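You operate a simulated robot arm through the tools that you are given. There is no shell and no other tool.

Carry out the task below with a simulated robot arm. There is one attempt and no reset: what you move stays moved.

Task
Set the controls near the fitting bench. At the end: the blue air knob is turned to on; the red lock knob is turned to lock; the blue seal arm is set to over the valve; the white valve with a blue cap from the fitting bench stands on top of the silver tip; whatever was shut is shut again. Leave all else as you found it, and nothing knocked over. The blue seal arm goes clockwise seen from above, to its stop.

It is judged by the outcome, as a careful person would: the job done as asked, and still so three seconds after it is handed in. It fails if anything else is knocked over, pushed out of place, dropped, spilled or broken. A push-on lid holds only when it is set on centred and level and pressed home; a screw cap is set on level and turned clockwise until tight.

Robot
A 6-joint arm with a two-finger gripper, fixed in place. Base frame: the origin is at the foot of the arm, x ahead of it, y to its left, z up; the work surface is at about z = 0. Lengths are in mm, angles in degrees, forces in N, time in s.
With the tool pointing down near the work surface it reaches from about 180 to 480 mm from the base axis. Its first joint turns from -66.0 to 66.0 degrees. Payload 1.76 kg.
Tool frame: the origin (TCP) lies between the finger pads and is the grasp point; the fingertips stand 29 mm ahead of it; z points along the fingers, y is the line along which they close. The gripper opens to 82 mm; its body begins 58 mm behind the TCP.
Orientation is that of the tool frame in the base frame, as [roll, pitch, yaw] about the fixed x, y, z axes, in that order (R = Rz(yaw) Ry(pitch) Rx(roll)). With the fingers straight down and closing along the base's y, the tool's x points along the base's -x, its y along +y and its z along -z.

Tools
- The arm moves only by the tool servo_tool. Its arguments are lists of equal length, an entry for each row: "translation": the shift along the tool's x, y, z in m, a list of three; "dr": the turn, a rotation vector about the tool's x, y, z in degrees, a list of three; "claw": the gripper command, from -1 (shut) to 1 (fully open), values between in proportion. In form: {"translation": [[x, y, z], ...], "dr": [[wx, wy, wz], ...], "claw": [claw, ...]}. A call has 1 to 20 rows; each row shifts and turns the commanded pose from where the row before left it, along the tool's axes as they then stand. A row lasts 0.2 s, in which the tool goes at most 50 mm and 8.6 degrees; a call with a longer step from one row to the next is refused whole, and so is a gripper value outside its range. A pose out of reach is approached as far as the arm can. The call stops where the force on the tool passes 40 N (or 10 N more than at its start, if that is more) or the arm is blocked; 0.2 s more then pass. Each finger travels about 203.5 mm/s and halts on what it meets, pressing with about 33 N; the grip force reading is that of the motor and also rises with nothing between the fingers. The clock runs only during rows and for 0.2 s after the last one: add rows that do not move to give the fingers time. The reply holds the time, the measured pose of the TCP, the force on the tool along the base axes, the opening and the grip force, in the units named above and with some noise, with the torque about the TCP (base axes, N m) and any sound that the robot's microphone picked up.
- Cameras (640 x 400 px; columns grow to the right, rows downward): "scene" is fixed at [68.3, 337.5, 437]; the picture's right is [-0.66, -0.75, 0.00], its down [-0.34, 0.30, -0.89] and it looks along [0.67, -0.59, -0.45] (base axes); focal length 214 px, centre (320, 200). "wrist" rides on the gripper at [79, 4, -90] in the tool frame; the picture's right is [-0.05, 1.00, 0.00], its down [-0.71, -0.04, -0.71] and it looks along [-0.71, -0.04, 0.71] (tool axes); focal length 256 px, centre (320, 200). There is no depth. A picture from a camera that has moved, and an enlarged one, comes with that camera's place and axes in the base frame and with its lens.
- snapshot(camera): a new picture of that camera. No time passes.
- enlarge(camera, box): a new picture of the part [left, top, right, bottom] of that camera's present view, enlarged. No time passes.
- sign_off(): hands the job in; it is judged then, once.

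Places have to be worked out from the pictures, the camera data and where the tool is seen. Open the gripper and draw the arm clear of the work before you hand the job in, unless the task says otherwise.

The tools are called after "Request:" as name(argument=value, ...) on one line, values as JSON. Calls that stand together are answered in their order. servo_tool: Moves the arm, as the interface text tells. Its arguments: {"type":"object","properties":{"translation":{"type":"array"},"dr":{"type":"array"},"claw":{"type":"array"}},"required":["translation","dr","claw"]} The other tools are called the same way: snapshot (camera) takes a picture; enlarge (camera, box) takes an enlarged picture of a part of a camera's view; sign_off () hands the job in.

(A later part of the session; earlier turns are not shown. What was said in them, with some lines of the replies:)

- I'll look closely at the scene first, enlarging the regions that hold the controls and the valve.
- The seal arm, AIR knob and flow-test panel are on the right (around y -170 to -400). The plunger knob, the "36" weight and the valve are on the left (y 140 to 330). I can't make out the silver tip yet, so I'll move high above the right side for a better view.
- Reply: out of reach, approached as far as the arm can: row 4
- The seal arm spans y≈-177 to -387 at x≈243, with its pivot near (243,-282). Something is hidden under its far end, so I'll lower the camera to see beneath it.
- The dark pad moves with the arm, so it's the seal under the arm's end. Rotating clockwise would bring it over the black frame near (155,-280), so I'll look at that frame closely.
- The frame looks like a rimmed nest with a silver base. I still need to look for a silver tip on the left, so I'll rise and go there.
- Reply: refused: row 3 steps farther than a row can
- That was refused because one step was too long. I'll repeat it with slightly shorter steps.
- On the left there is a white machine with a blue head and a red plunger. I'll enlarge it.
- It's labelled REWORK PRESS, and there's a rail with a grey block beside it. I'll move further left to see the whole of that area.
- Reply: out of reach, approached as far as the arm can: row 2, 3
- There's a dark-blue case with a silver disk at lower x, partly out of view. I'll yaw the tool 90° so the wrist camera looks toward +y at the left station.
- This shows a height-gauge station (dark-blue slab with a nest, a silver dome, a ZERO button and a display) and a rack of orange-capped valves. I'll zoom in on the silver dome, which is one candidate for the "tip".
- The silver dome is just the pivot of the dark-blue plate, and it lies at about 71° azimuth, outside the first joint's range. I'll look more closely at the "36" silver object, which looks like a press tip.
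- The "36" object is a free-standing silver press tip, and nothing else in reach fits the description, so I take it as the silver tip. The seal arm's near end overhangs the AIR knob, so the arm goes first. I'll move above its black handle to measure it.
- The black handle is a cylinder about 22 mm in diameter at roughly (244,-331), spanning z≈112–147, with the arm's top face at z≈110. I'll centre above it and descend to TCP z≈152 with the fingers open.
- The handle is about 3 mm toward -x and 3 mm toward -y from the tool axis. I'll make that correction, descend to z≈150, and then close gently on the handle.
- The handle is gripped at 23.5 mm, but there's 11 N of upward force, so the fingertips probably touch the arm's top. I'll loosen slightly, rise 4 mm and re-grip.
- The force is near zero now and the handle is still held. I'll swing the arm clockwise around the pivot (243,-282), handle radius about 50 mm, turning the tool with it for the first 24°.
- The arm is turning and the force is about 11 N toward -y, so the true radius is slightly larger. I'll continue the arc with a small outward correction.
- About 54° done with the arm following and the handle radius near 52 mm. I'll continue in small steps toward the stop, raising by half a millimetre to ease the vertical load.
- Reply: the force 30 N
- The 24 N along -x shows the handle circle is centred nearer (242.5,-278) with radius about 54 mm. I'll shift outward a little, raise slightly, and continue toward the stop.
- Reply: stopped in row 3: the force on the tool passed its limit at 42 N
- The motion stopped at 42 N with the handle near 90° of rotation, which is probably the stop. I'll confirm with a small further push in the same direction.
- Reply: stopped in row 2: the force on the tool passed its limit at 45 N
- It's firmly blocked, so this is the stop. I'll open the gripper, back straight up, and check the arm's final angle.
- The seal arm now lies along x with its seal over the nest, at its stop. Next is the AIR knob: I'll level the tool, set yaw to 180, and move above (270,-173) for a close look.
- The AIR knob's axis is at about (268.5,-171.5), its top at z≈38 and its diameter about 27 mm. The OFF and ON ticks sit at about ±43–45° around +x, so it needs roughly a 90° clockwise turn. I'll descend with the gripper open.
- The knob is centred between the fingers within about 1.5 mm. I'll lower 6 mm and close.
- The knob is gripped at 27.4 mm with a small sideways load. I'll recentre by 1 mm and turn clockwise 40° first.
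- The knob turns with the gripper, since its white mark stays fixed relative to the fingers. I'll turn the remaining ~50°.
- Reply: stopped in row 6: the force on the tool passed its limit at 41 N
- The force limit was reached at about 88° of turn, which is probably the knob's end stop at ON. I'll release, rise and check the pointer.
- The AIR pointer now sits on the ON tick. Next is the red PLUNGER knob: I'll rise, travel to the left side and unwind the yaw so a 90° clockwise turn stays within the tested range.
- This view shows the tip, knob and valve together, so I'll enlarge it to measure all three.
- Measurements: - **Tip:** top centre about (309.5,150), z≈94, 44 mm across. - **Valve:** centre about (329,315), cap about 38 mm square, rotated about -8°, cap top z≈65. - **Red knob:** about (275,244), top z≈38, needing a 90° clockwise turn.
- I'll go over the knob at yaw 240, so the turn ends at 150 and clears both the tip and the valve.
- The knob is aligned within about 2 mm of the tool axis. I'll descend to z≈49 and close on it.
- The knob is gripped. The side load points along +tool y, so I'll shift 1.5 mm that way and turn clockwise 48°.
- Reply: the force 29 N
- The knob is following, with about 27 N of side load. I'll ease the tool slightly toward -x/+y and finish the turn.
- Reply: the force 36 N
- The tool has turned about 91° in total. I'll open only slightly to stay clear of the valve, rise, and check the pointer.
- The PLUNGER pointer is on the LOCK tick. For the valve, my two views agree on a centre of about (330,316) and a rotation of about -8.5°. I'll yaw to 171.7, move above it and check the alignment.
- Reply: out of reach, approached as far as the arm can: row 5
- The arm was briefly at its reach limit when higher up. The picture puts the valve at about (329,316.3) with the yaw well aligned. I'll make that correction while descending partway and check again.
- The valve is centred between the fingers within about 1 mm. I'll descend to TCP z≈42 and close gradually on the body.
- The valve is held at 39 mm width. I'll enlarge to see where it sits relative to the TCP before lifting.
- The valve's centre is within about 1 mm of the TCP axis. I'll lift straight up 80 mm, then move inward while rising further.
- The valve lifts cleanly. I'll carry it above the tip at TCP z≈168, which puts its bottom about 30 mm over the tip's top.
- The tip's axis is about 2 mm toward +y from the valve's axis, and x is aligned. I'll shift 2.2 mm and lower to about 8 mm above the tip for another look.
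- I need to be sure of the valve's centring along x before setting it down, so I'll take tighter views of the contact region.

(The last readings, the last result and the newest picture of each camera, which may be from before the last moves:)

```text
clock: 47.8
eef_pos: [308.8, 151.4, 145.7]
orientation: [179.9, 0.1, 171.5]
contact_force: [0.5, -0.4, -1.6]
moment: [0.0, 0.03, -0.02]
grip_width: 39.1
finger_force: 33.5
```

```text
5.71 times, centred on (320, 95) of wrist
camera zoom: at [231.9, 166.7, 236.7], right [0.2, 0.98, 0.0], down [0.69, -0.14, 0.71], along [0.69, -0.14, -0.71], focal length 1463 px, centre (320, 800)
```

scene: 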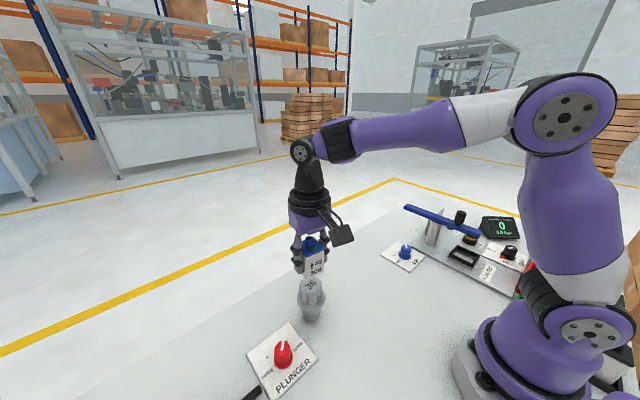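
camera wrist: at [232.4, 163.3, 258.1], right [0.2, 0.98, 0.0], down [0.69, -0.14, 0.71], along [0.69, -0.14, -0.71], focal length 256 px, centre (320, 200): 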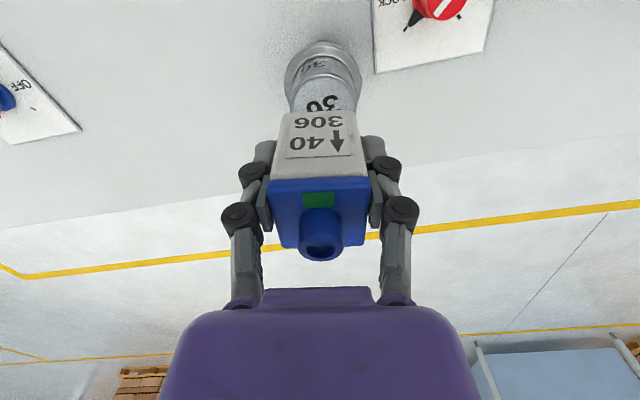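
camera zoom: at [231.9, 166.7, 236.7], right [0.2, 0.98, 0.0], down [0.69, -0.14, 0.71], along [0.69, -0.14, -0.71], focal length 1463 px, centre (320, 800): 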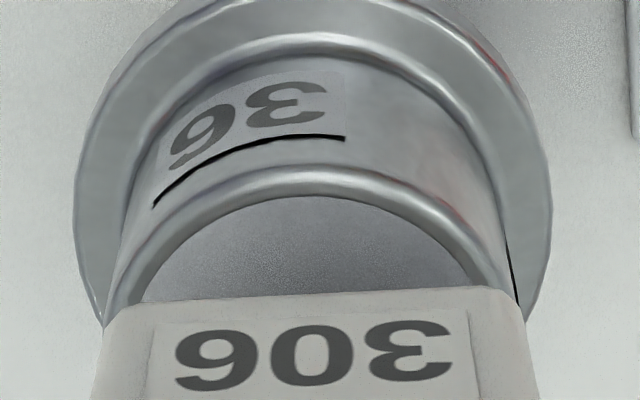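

Both cameras put the valve about 4.5 mm too far toward +x relative to the tip, while y is fine. I'll shift back 4.5 mm along tool x, lower 5 mm and check.

Request:
servo_tool(translation=[[0.0045, 0, 0], [0, 0, 0.005], [0, 0, 0]], dr=[[0, 0, 0], [0, 0, 0], [0, 0, 0]], claw=[-0.25, -0.25, -0.25])

Request:
enlarge(camera="scene", box=[290, 245, 340, 320])

Request:
enlarge(camera="wrist", box=[270, 50, 370, 140])

```text
clock: 48.6
eef_pos: [304.5, 152.0, 141.7]
orientation: [-180.0, 0.0, 171.5]
contact_force: [-0.5, -1.1, -1.6]
moment: [-0.03, 0.02, -0.01]
grip_width: 39.1
finger_force: 32.8
```

```text
5.33 times, centred on (315, 282) of scene
camera zoom: at [68.3, 337.5, 437.0], right [-0.66, -0.75, 0.0], down [-0.34, 0.3, -0.89], along [0.67, -0.59, -0.45], focal length 1144 px, centre (347, -240)
```

zoom: 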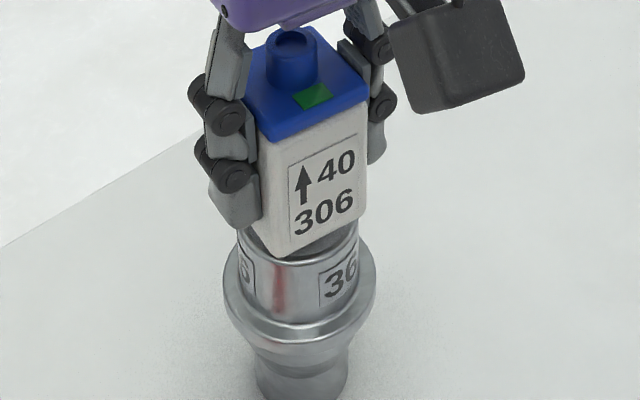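

```text
4.44 times, centred on (320, 95) of wrist
camera zoom: at [227.3, 168.2, 231.8], right [0.2, 0.98, 0.0], down [0.69, -0.14, 0.71], along [0.69, -0.14, -0.71], focal length 1138 px, centre (320, 667)
```

zoom: 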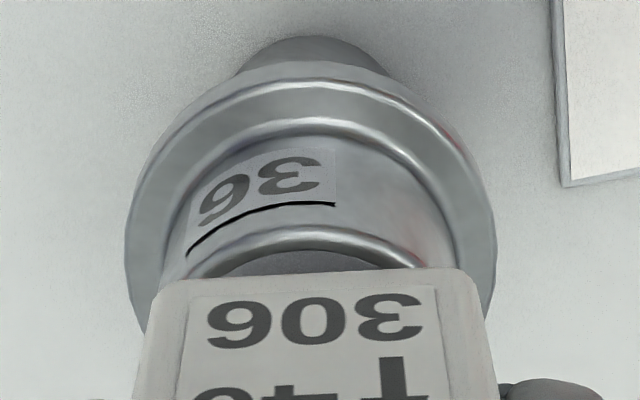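

The valve is now centred on the tip within 1–2 mm in both views. I'll lower in small steps and watch the vertical force for contact.

Request:
servo_tool(translation=[[0, 0, 0.0015], [0, 0, 0.001], [0, 0, 0]], dr=[[0, 0, 0], [0, 0, 0], [0, 0, 0]], claw=[-0.25, -0.25, -0.25])

```text
clock: 49.4
eef_pos: [304.6, 152.7, 138.5]
orientation: [-180.0, -0.1, 171.5]
contact_force: [0.0, 0.1, -0.2]
moment: [0.02, -0.01, -0.02]
grip_width: 39.2
finger_force: 32.9
```

No contact yet (z force about 0), so I'll lower another 1.5 mm.

Request:
servo_tool(translation=[[0, 0, 0.0008], [0, 0, 0.0007], [0, 0, 0]], dr=[[0, 0, 0], [0, 0, 0], [0, 0, 0]], claw=[-0.25, -0.25, -0.25])

```text
clock: 50.2
eef_pos: [305.0, 152.4, 135.9]
orientation: [-180.0, -0.1, 171.6]
contact_force: [-1.0, 0.0, -1.4]
moment: [0.01, 0.0, -0.03]
grip_width: 39.3
finger_force: 32.6
```

Still no contact with the bottom at roughly z≈92.5. I'll continue in 1 mm steps.

Request:
servo_tool(translation=[[0, 0, 0.001], [0, 0, 0]], dr=[[0, 0, 0], [0, 0, 0]], claw=[-0.25, -0.25])

Request:
enlarge(camera="scene", box=[290, 245, 340, 320])

Request:
enlarge(camera="wrist", box=[270, 50, 370, 140])

```text
clock: 50.8
eef_pos: [305.3, 151.7, 135.6]
orientation: [-180.0, -0.2, 171.5]
contact_force: [0.0, 0.7, -1.1]
moment: [0.01, -0.05, 0.0]
grip_width: 39.2
finger_force: 33.1
```

```text
5.33 times, centred on (315, 282) of scene
camera zoom: at [68.3, 337.5, 437.0], right [-0.66, -0.75, 0.0], down [-0.34, 0.3, -0.89], along [0.67, -0.59, -0.45], focal length 1144 px, centre (347, -240)
```

zoom: 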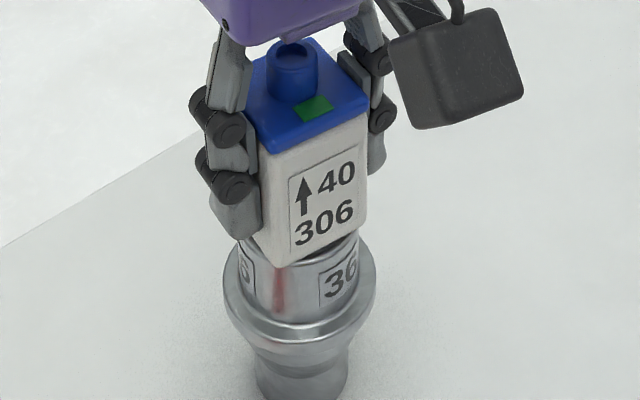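

```text
4.44 times, centred on (320, 95) of wrist
camera zoom: at [227.2, 168.3, 226.6], right [0.2, 0.98, 0.0], down [0.69, -0.14, 0.71], along [0.69, -0.14, -0.71], focal length 1138 px, centre (320, 667)
```

zoom: 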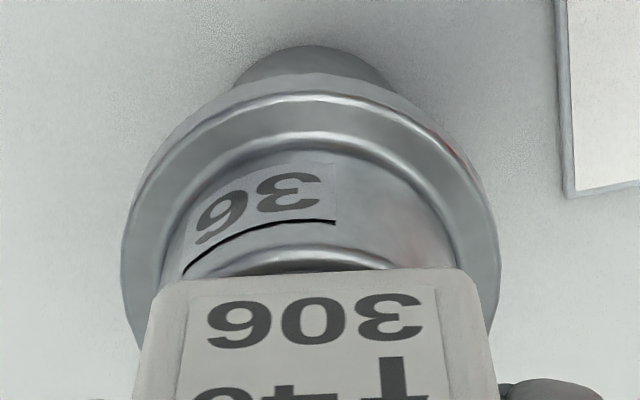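

There's still a slight gap, with no contact force. I'll go down 1 mm at a time.

Request:
servo_tool(translation=[[0, 0, 0.001], [0, 0, 0]], dr=[[0, 0, 0], [0, 0, 0]], claw=[-0.25, -0.25])

```text
clock: 51.4
eef_pos: [304.8, 153.1, 134.8]
orientation: [179.9, 0.0, 171.7]
contact_force: [1.0, 0.6, -0.4]
moment: [0.03, -0.01, 0.0]
grip_width: 39.2
finger_force: 32.9
```

Request:
servo_tool(translation=[[0, 0, 0.001], [0, 0, 0]], dr=[[0, 0, 0], [0, 0, 0]], claw=[-0.25, -0.25])

```text
clock: 52.0
eef_pos: [305.1, 152.5, 134.9]
orientation: [-179.9, 0.0, 171.5]
contact_force: [0.6, -0.8, -0.5]
moment: [0.03, 0.04, -0.01]
grip_width: 39.2
finger_force: 33.0
```

Still no contact (I estimate the bottom at z≈91), so I'll continue down in 1 mm steps.

Request:
servo_tool(translation=[[0, 0, 0.001], [0, 0, 0]], dr=[[0, 0, 0], [0, 0, 0]], claw=[-0.25, -0.25])

Request:
enlarge(camera="scene", box=[290, 245, 340, 320])

Request:
enlarge(camera="wrist", box=[270, 50, 370, 140])

```text
clock: 52.6
eef_pos: [303.5, 153.4, 133.5]
orientation: [-180.0, 0.0, 171.6]
contact_force: [-0.3, -0.5, -1.4]
moment: [0.01, -0.01, -0.02]
grip_width: 39.4
finger_force: 33.2
```

```text
5.33 times, centred on (315, 282) of scene
camera zoom: at [68.3, 337.5, 437.0], right [-0.66, -0.75, 0.0], down [-0.34, 0.3, -0.89], along [0.67, -0.59, -0.45], focal length 1144 px, centre (347, -240)
```

zoom: 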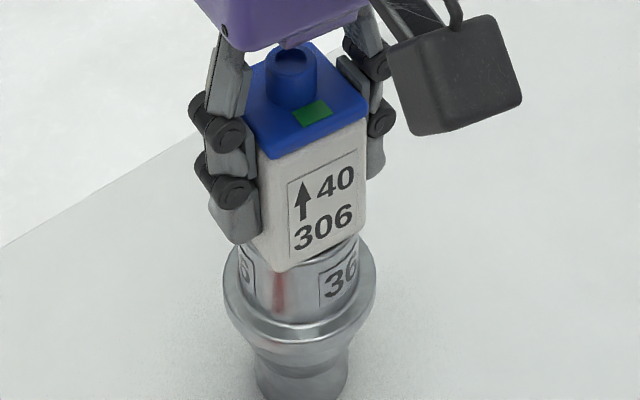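

```text
4.44 times, centred on (320, 95) of wrist
camera zoom: at [227.2, 168.7, 224.7], right [0.2, 0.98, 0.0], down [0.69, -0.14, 0.71], along [0.69, -0.14, -0.71], focal length 1138 px, centre (320, 667)
```

zoom: 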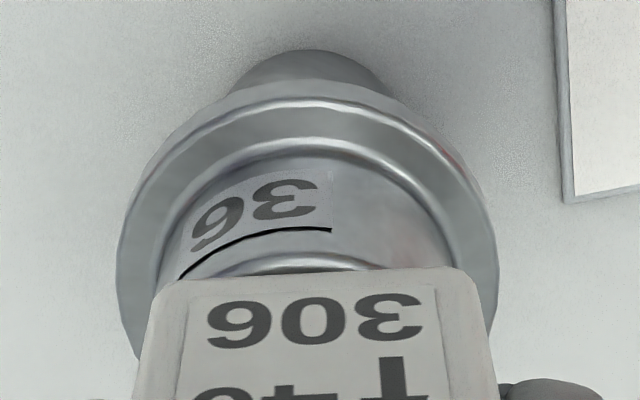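

The valve is still just clear of the tip and sits about 2 mm to the +y side and 1–2 mm to the -x side. I'll correct that and take another 1 mm step down.

Request:
servo_tool(translation=[[-0.001, -0.0016, 0], [0, 0, 0.001], [0, 0, 0]], dr=[[0, 0, 0], [0, 0, 0], [0, 0, 0]], claw=[-0.25, -0.25, -0.25])

```text
clock: 53.4
eef_pos: [307.1, 152.6, 133.5]
orientation: [179.9, 0.1, 171.5]
contact_force: [-5.5, -2.8, 26.8]
moment: [-0.08, 0.19, -0.02]
grip_width: 39.2
finger_force: 32.9
```

Contact: 27 N upward on the tool. I'll ease up half a millimetre to lighten the load before releasing.

Request:
servo_tool(translation=[[0, 0, -0.0005], [0, 0, 0]], dr=[[0, 0, 0], [0, 0, 0]], claw=[-0.25, -0.25])

Request:
enlarge(camera="scene", box=[290, 245, 340, 320])

Request:
enlarge(camera="wrist", box=[270, 50, 370, 140])

```text
clock: 54.0
eef_pos: [306.2, 151.7, 133.4]
orientation: [180.0, 0.0, 171.6]
contact_force: [1.7, 3.6, 17.4]
moment: [0.21, -0.15, 0.01]
grip_width: 39.2
finger_force: 32.5
```

```text
5.33 times, centred on (315, 282) of scene
camera zoom: at [68.3, 337.5, 437.1], right [-0.66, -0.75, 0.0], down [-0.34, 0.3, -0.89], along [0.67, -0.59, -0.45], focal length 1144 px, centre (347, -240)
```

zoom: 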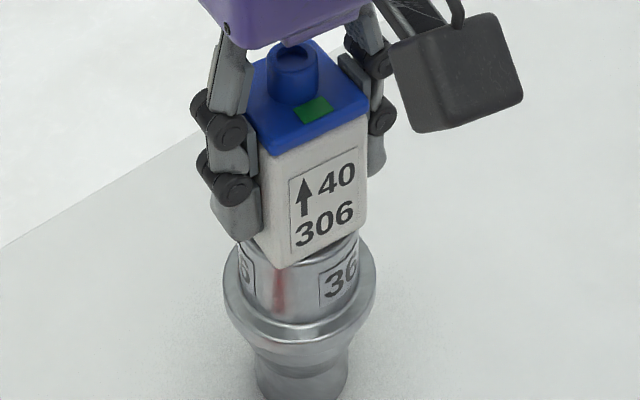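

```text
4.44 times, centred on (320, 95) of wrist
camera zoom: at [228.2, 167.1, 223.9], right [0.2, 0.98, 0.0], down [0.69, -0.14, 0.71], along [0.69, -0.14, -0.71], focal length 1138 px, centre (320, 667)
```

zoom: 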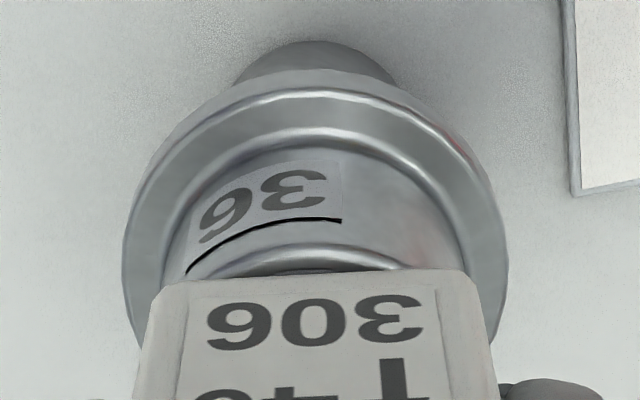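

The valve is well centred on the tip, with 17 N of load remaining. I'll ease up 0.4 mm more, then open slowly and leave the arm still to see whether the valve stays.

Request:
servo_tool(translation=[[0, 0, -0.0004], [0, 0, 0], [0, 0, 0], [0, 0, 0], [0, 0, 0], [0, 0, 0]], dr=[[0, 0, 0], [0, 0, 0], [0, 0, 0], [0, 0, 0], [0, 0, 0], [0, 0, 0]], claw=[-0.25, -0.1, 0.0, 0.15, 0.35, 0.5])

Request:
snapshot(camera="wrist")

Request:
enlarge(camera="scene", box=[270, 220, 360, 330])

```text
clock: 55.4
eef_pos: [307.0, 150.0, 132.7]
orientation: [-180.0, 0.0, 171.6]
contact_force: [-0.1, 0.2, 0.2]
moment: [0.02, 0.01, 0.03]
grip_width: 61.7
finger_force: 0.0
```

```text
taken
camera wrist: at [228.3, 166.6, 223.9], right [0.2, 0.98, 0.0], down [0.69, -0.14, 0.71], along [0.69, -0.14, -0.71], focal length 256 px, centre (320, 200)
```

wrist: 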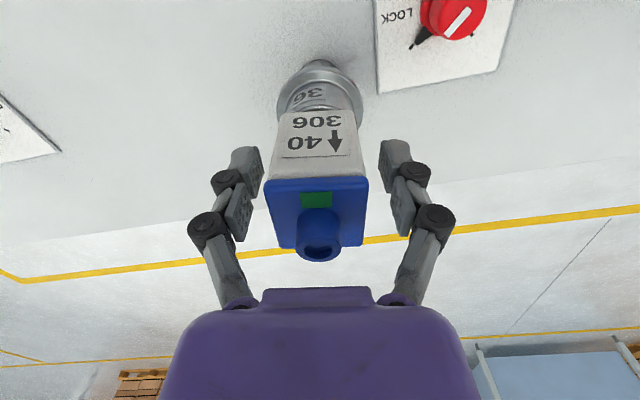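

```text
3.64 times, centred on (315, 275) of scene
camera zoom: at [68.3, 337.5, 437.0], right [-0.66, -0.75, 0.0], down [-0.34, 0.3, -0.89], along [0.67, -0.59, -0.45], focal length 780 px, centre (338, -73)
```

zoom: 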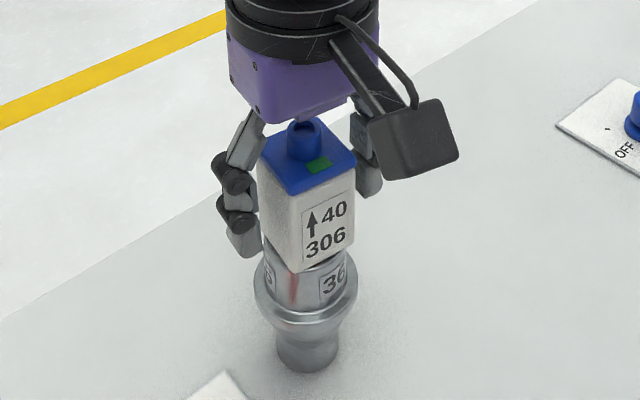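

The valve stands upright on the tip with the fingers clear on both sides. I'll open fully and rise straight up.

Request:
servo_tool(translation=[[0, 0, 0], [0, 0, -0.02], [0, 0, -0.03], [0, 0, -0.04], [0, 0, -0.04]], dr=[[0, 0, 0], [0, 0, 0], [0, 0, 0], [0, 0, 0], [0, 0, 0]], claw=[0.9, 1, 1, 1, 1])

Request:
snapshot(camera="wrist")

Request:
enlarge(camera="scene", box=[270, 220, 360, 330])

```text
clock: 56.6
eef_pos: [305.7, 147.9, 261.4]
orientation: [-180.0, 0.0, 171.5]
contact_force: [-0.6, 0.5, 0.2]
moment: [0.0, -0.02, -0.01]
grip_width: 81.7
finger_force: 0.2
```

```text
taken
camera wrist: at [227.3, 164.5, 351.6], right [0.2, 0.98, 0.0], down [0.69, -0.14, 0.71], along [0.69, -0.14, -0.71], focal length 256 px, centre (320, 200)
```

wrist: 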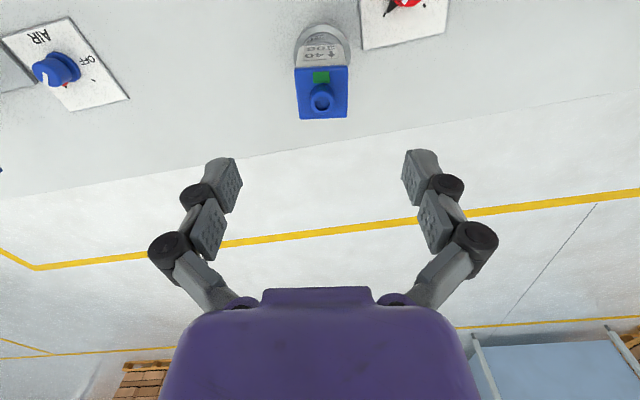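

```text
3.64 times, centred on (315, 275) of scene
camera zoom: at [68.3, 337.5, 437.0], right [-0.66, -0.75, 0.0], down [-0.34, 0.3, -0.89], along [0.67, -0.59, -0.45], focal length 780 px, centre (338, -73)
```

zoom: 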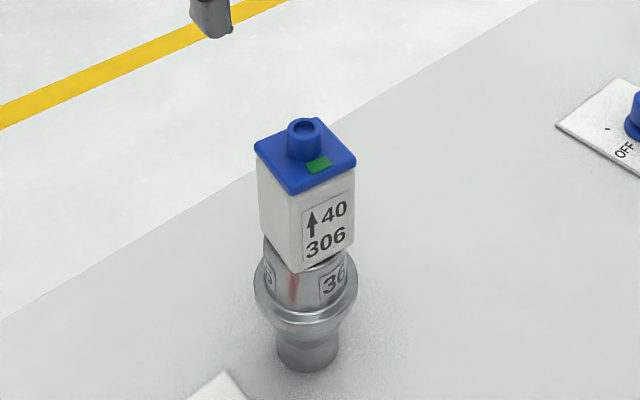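

The valve stands stably. There seems to be a red spot near the AIR knob's OFF side, so I'll zoom in to re-verify all the controls.

Request:
enlarge(camera="wrist", box=[0, 10, 140, 120])

Request:
enlarge(camera="scene", box=[370, 190, 530, 290])

Request:
snapshot(camera="scene")

```text
3.64 times, centred on (70, 65) of wrist
camera zoom: at [227.3, 164.5, 351.6], right [0.2, 0.98, 0.0], down [0.69, -0.14, 0.71], along [0.69, -0.14, -0.71], focal length 931 px, centre (1229, 691)
```

zoom: 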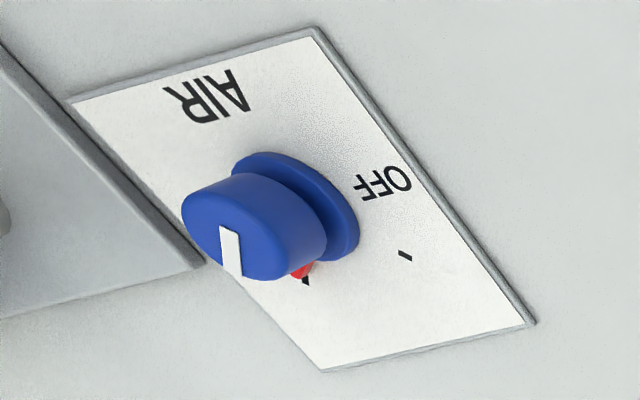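

```text
4.00 times, centred on (450, 240) of scene
camera zoom: at [68.3, 337.5, 437.0], right [-0.66, -0.75, 0.0], down [-0.34, 0.3, -0.89], along [0.67, -0.59, -0.45], focal length 858 px, centre (-200, 40)
```

zoom: 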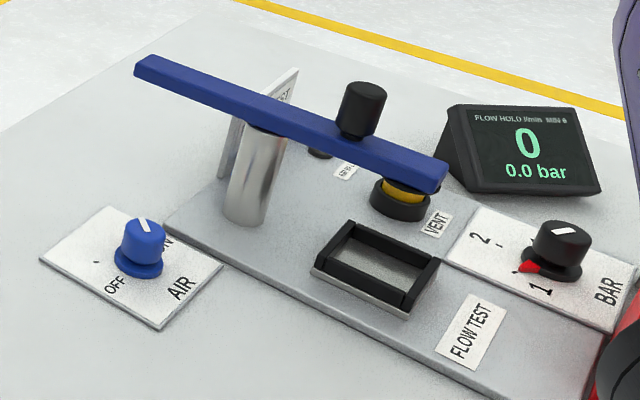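

```text
taken
```

scene: 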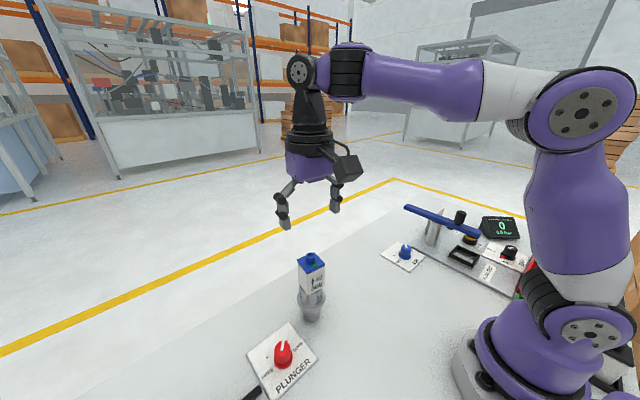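

The AIR pointer is on the ON tick and the seal arm is across the nest. I'll retract to a high neutral pose and take a final look at everything.

Request:
servo_tool(translation=[[0, 0, -0.04], [0, 0, -0.04], [0.01, -0.045, 0], [0.01, -0.045, 0], [0.01, -0.045, 0], [0.01, -0.045, 0], [0.01, -0.045, 0], [0.01, -0.03, 0]], dr=[[0, 0, 0], [0, 0, 0], [0, 0, -4], [0, 0, -4.5], [0, 0, 0], [0, 0, 0], [0, 0, 0], [0, 0, 0]], claw=[1, 1, 1, 1, 1, 1, 1, 1])

Request:
snapshot(camera="wrist")

Request:
snapshot(camera="scene")

```text
clock: 58.4
eef_pos: [236.1, -101.7, 342.2]
orientation: [180.0, -0.1, -179.9]
contact_force: [0.2, 0.2, -0.3]
moment: [0.02, 0.02, -0.01]
grip_width: 82.1
finger_force: 0.0
out of reach, approached as far as the arm can: row 2
```

```text
taken
camera wrist: at [155.3, -97.0, 431.1], right [0.05, 1.0, 0.0], down [0.71, -0.04, 0.71], along [0.71, -0.04, -0.71], focal length 256 px, centre (320, 200)
```

wrist: 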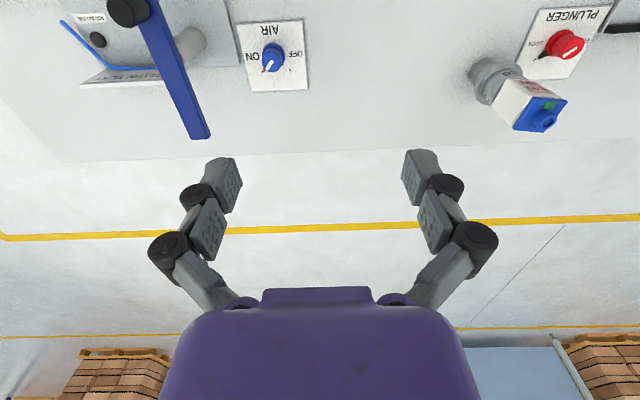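

```text
taken
```

scene: 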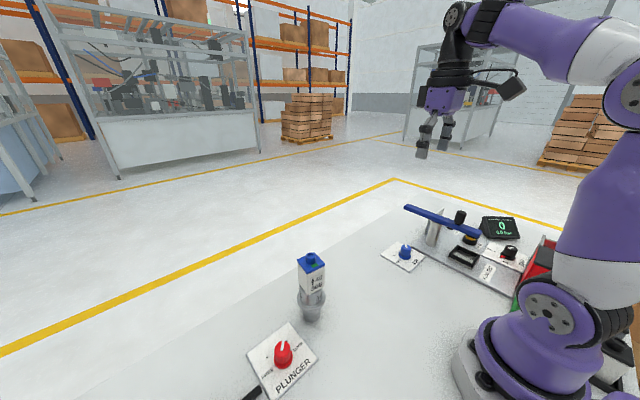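

Everything looks settled. I'll do one last zoom on the controls and the stacked valve before handing in.

Request:
enlarge(camera="wrist", box=[60, 0, 330, 150])

Request:
enlarge(camera="wrist", box=[440, 0, 640, 140])

```text
2.37 times, centred on (195, 75) of wrist
camera zoom: at [155.3, -97.0, 431.1], right [0.05, 1.0, 0.0], down [0.71, -0.04, 0.71], along [0.71, -0.04, -0.71], focal length 607 px, centre (616, 496)
```

zoom: 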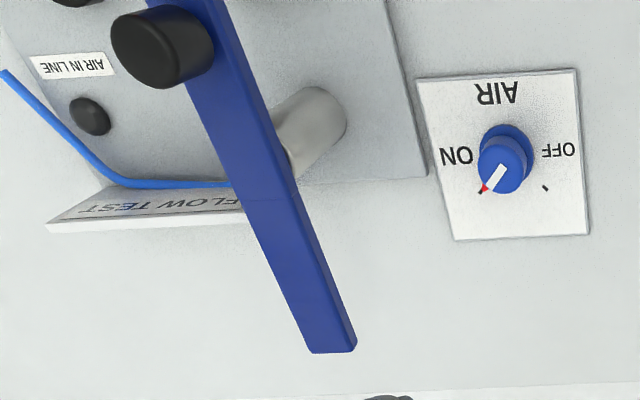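

```text
2.86 times, centred on (540, 70) of wrist
camera zoom: at [155.3, -97.0, 431.1], right [0.05, 1.0, 0.0], down [0.71, -0.04, 0.71], along [0.71, -0.04, -0.71], focal length 731 px, centre (-309, 571)
```

zoom: 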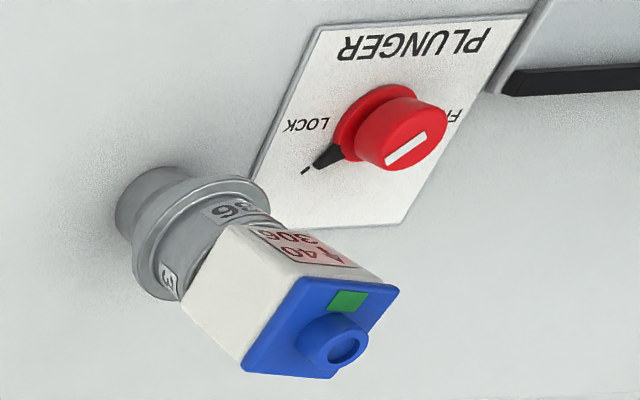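

AIR points to ON and PLUNGER to LOCK. The seal arm is at its clockwise stop over the nest, the valve stands centred on the silver tip, and nothing was opened or disturbed. The gripper is open and clear, so I'm handing in.

Request:
sign_off()

```text
The job is handed in.
```

I handed the job in with every control set and the valve standing on the silver tip. All of it was checked in the final pictures.

- **Blue air knob:** turned clockwise; its pointer is on the ON mark.
- **Red lock knob:** turned clockwise; its pointer is on the LOCK mark.
- **Blue seal arm:** swung about 90° clockwise until it was firmly blocked. It stopped at over 40 N on two separate pushes. It now lies across the flow-test nest.
- **White valve with the blue cap:** set upright on the silver object marked "36", centred to within about 2 mm. It stayed put after I let go and backed away.

No part was labelled "silver tip". I took it to be the free-standing silver piece marked "36", because nothing else within the arm's reach fitted.

I didn't open anything, so there was nothing to shut again, and I saw nothing else moved or knocked over. The gripper is open and clear of the work.
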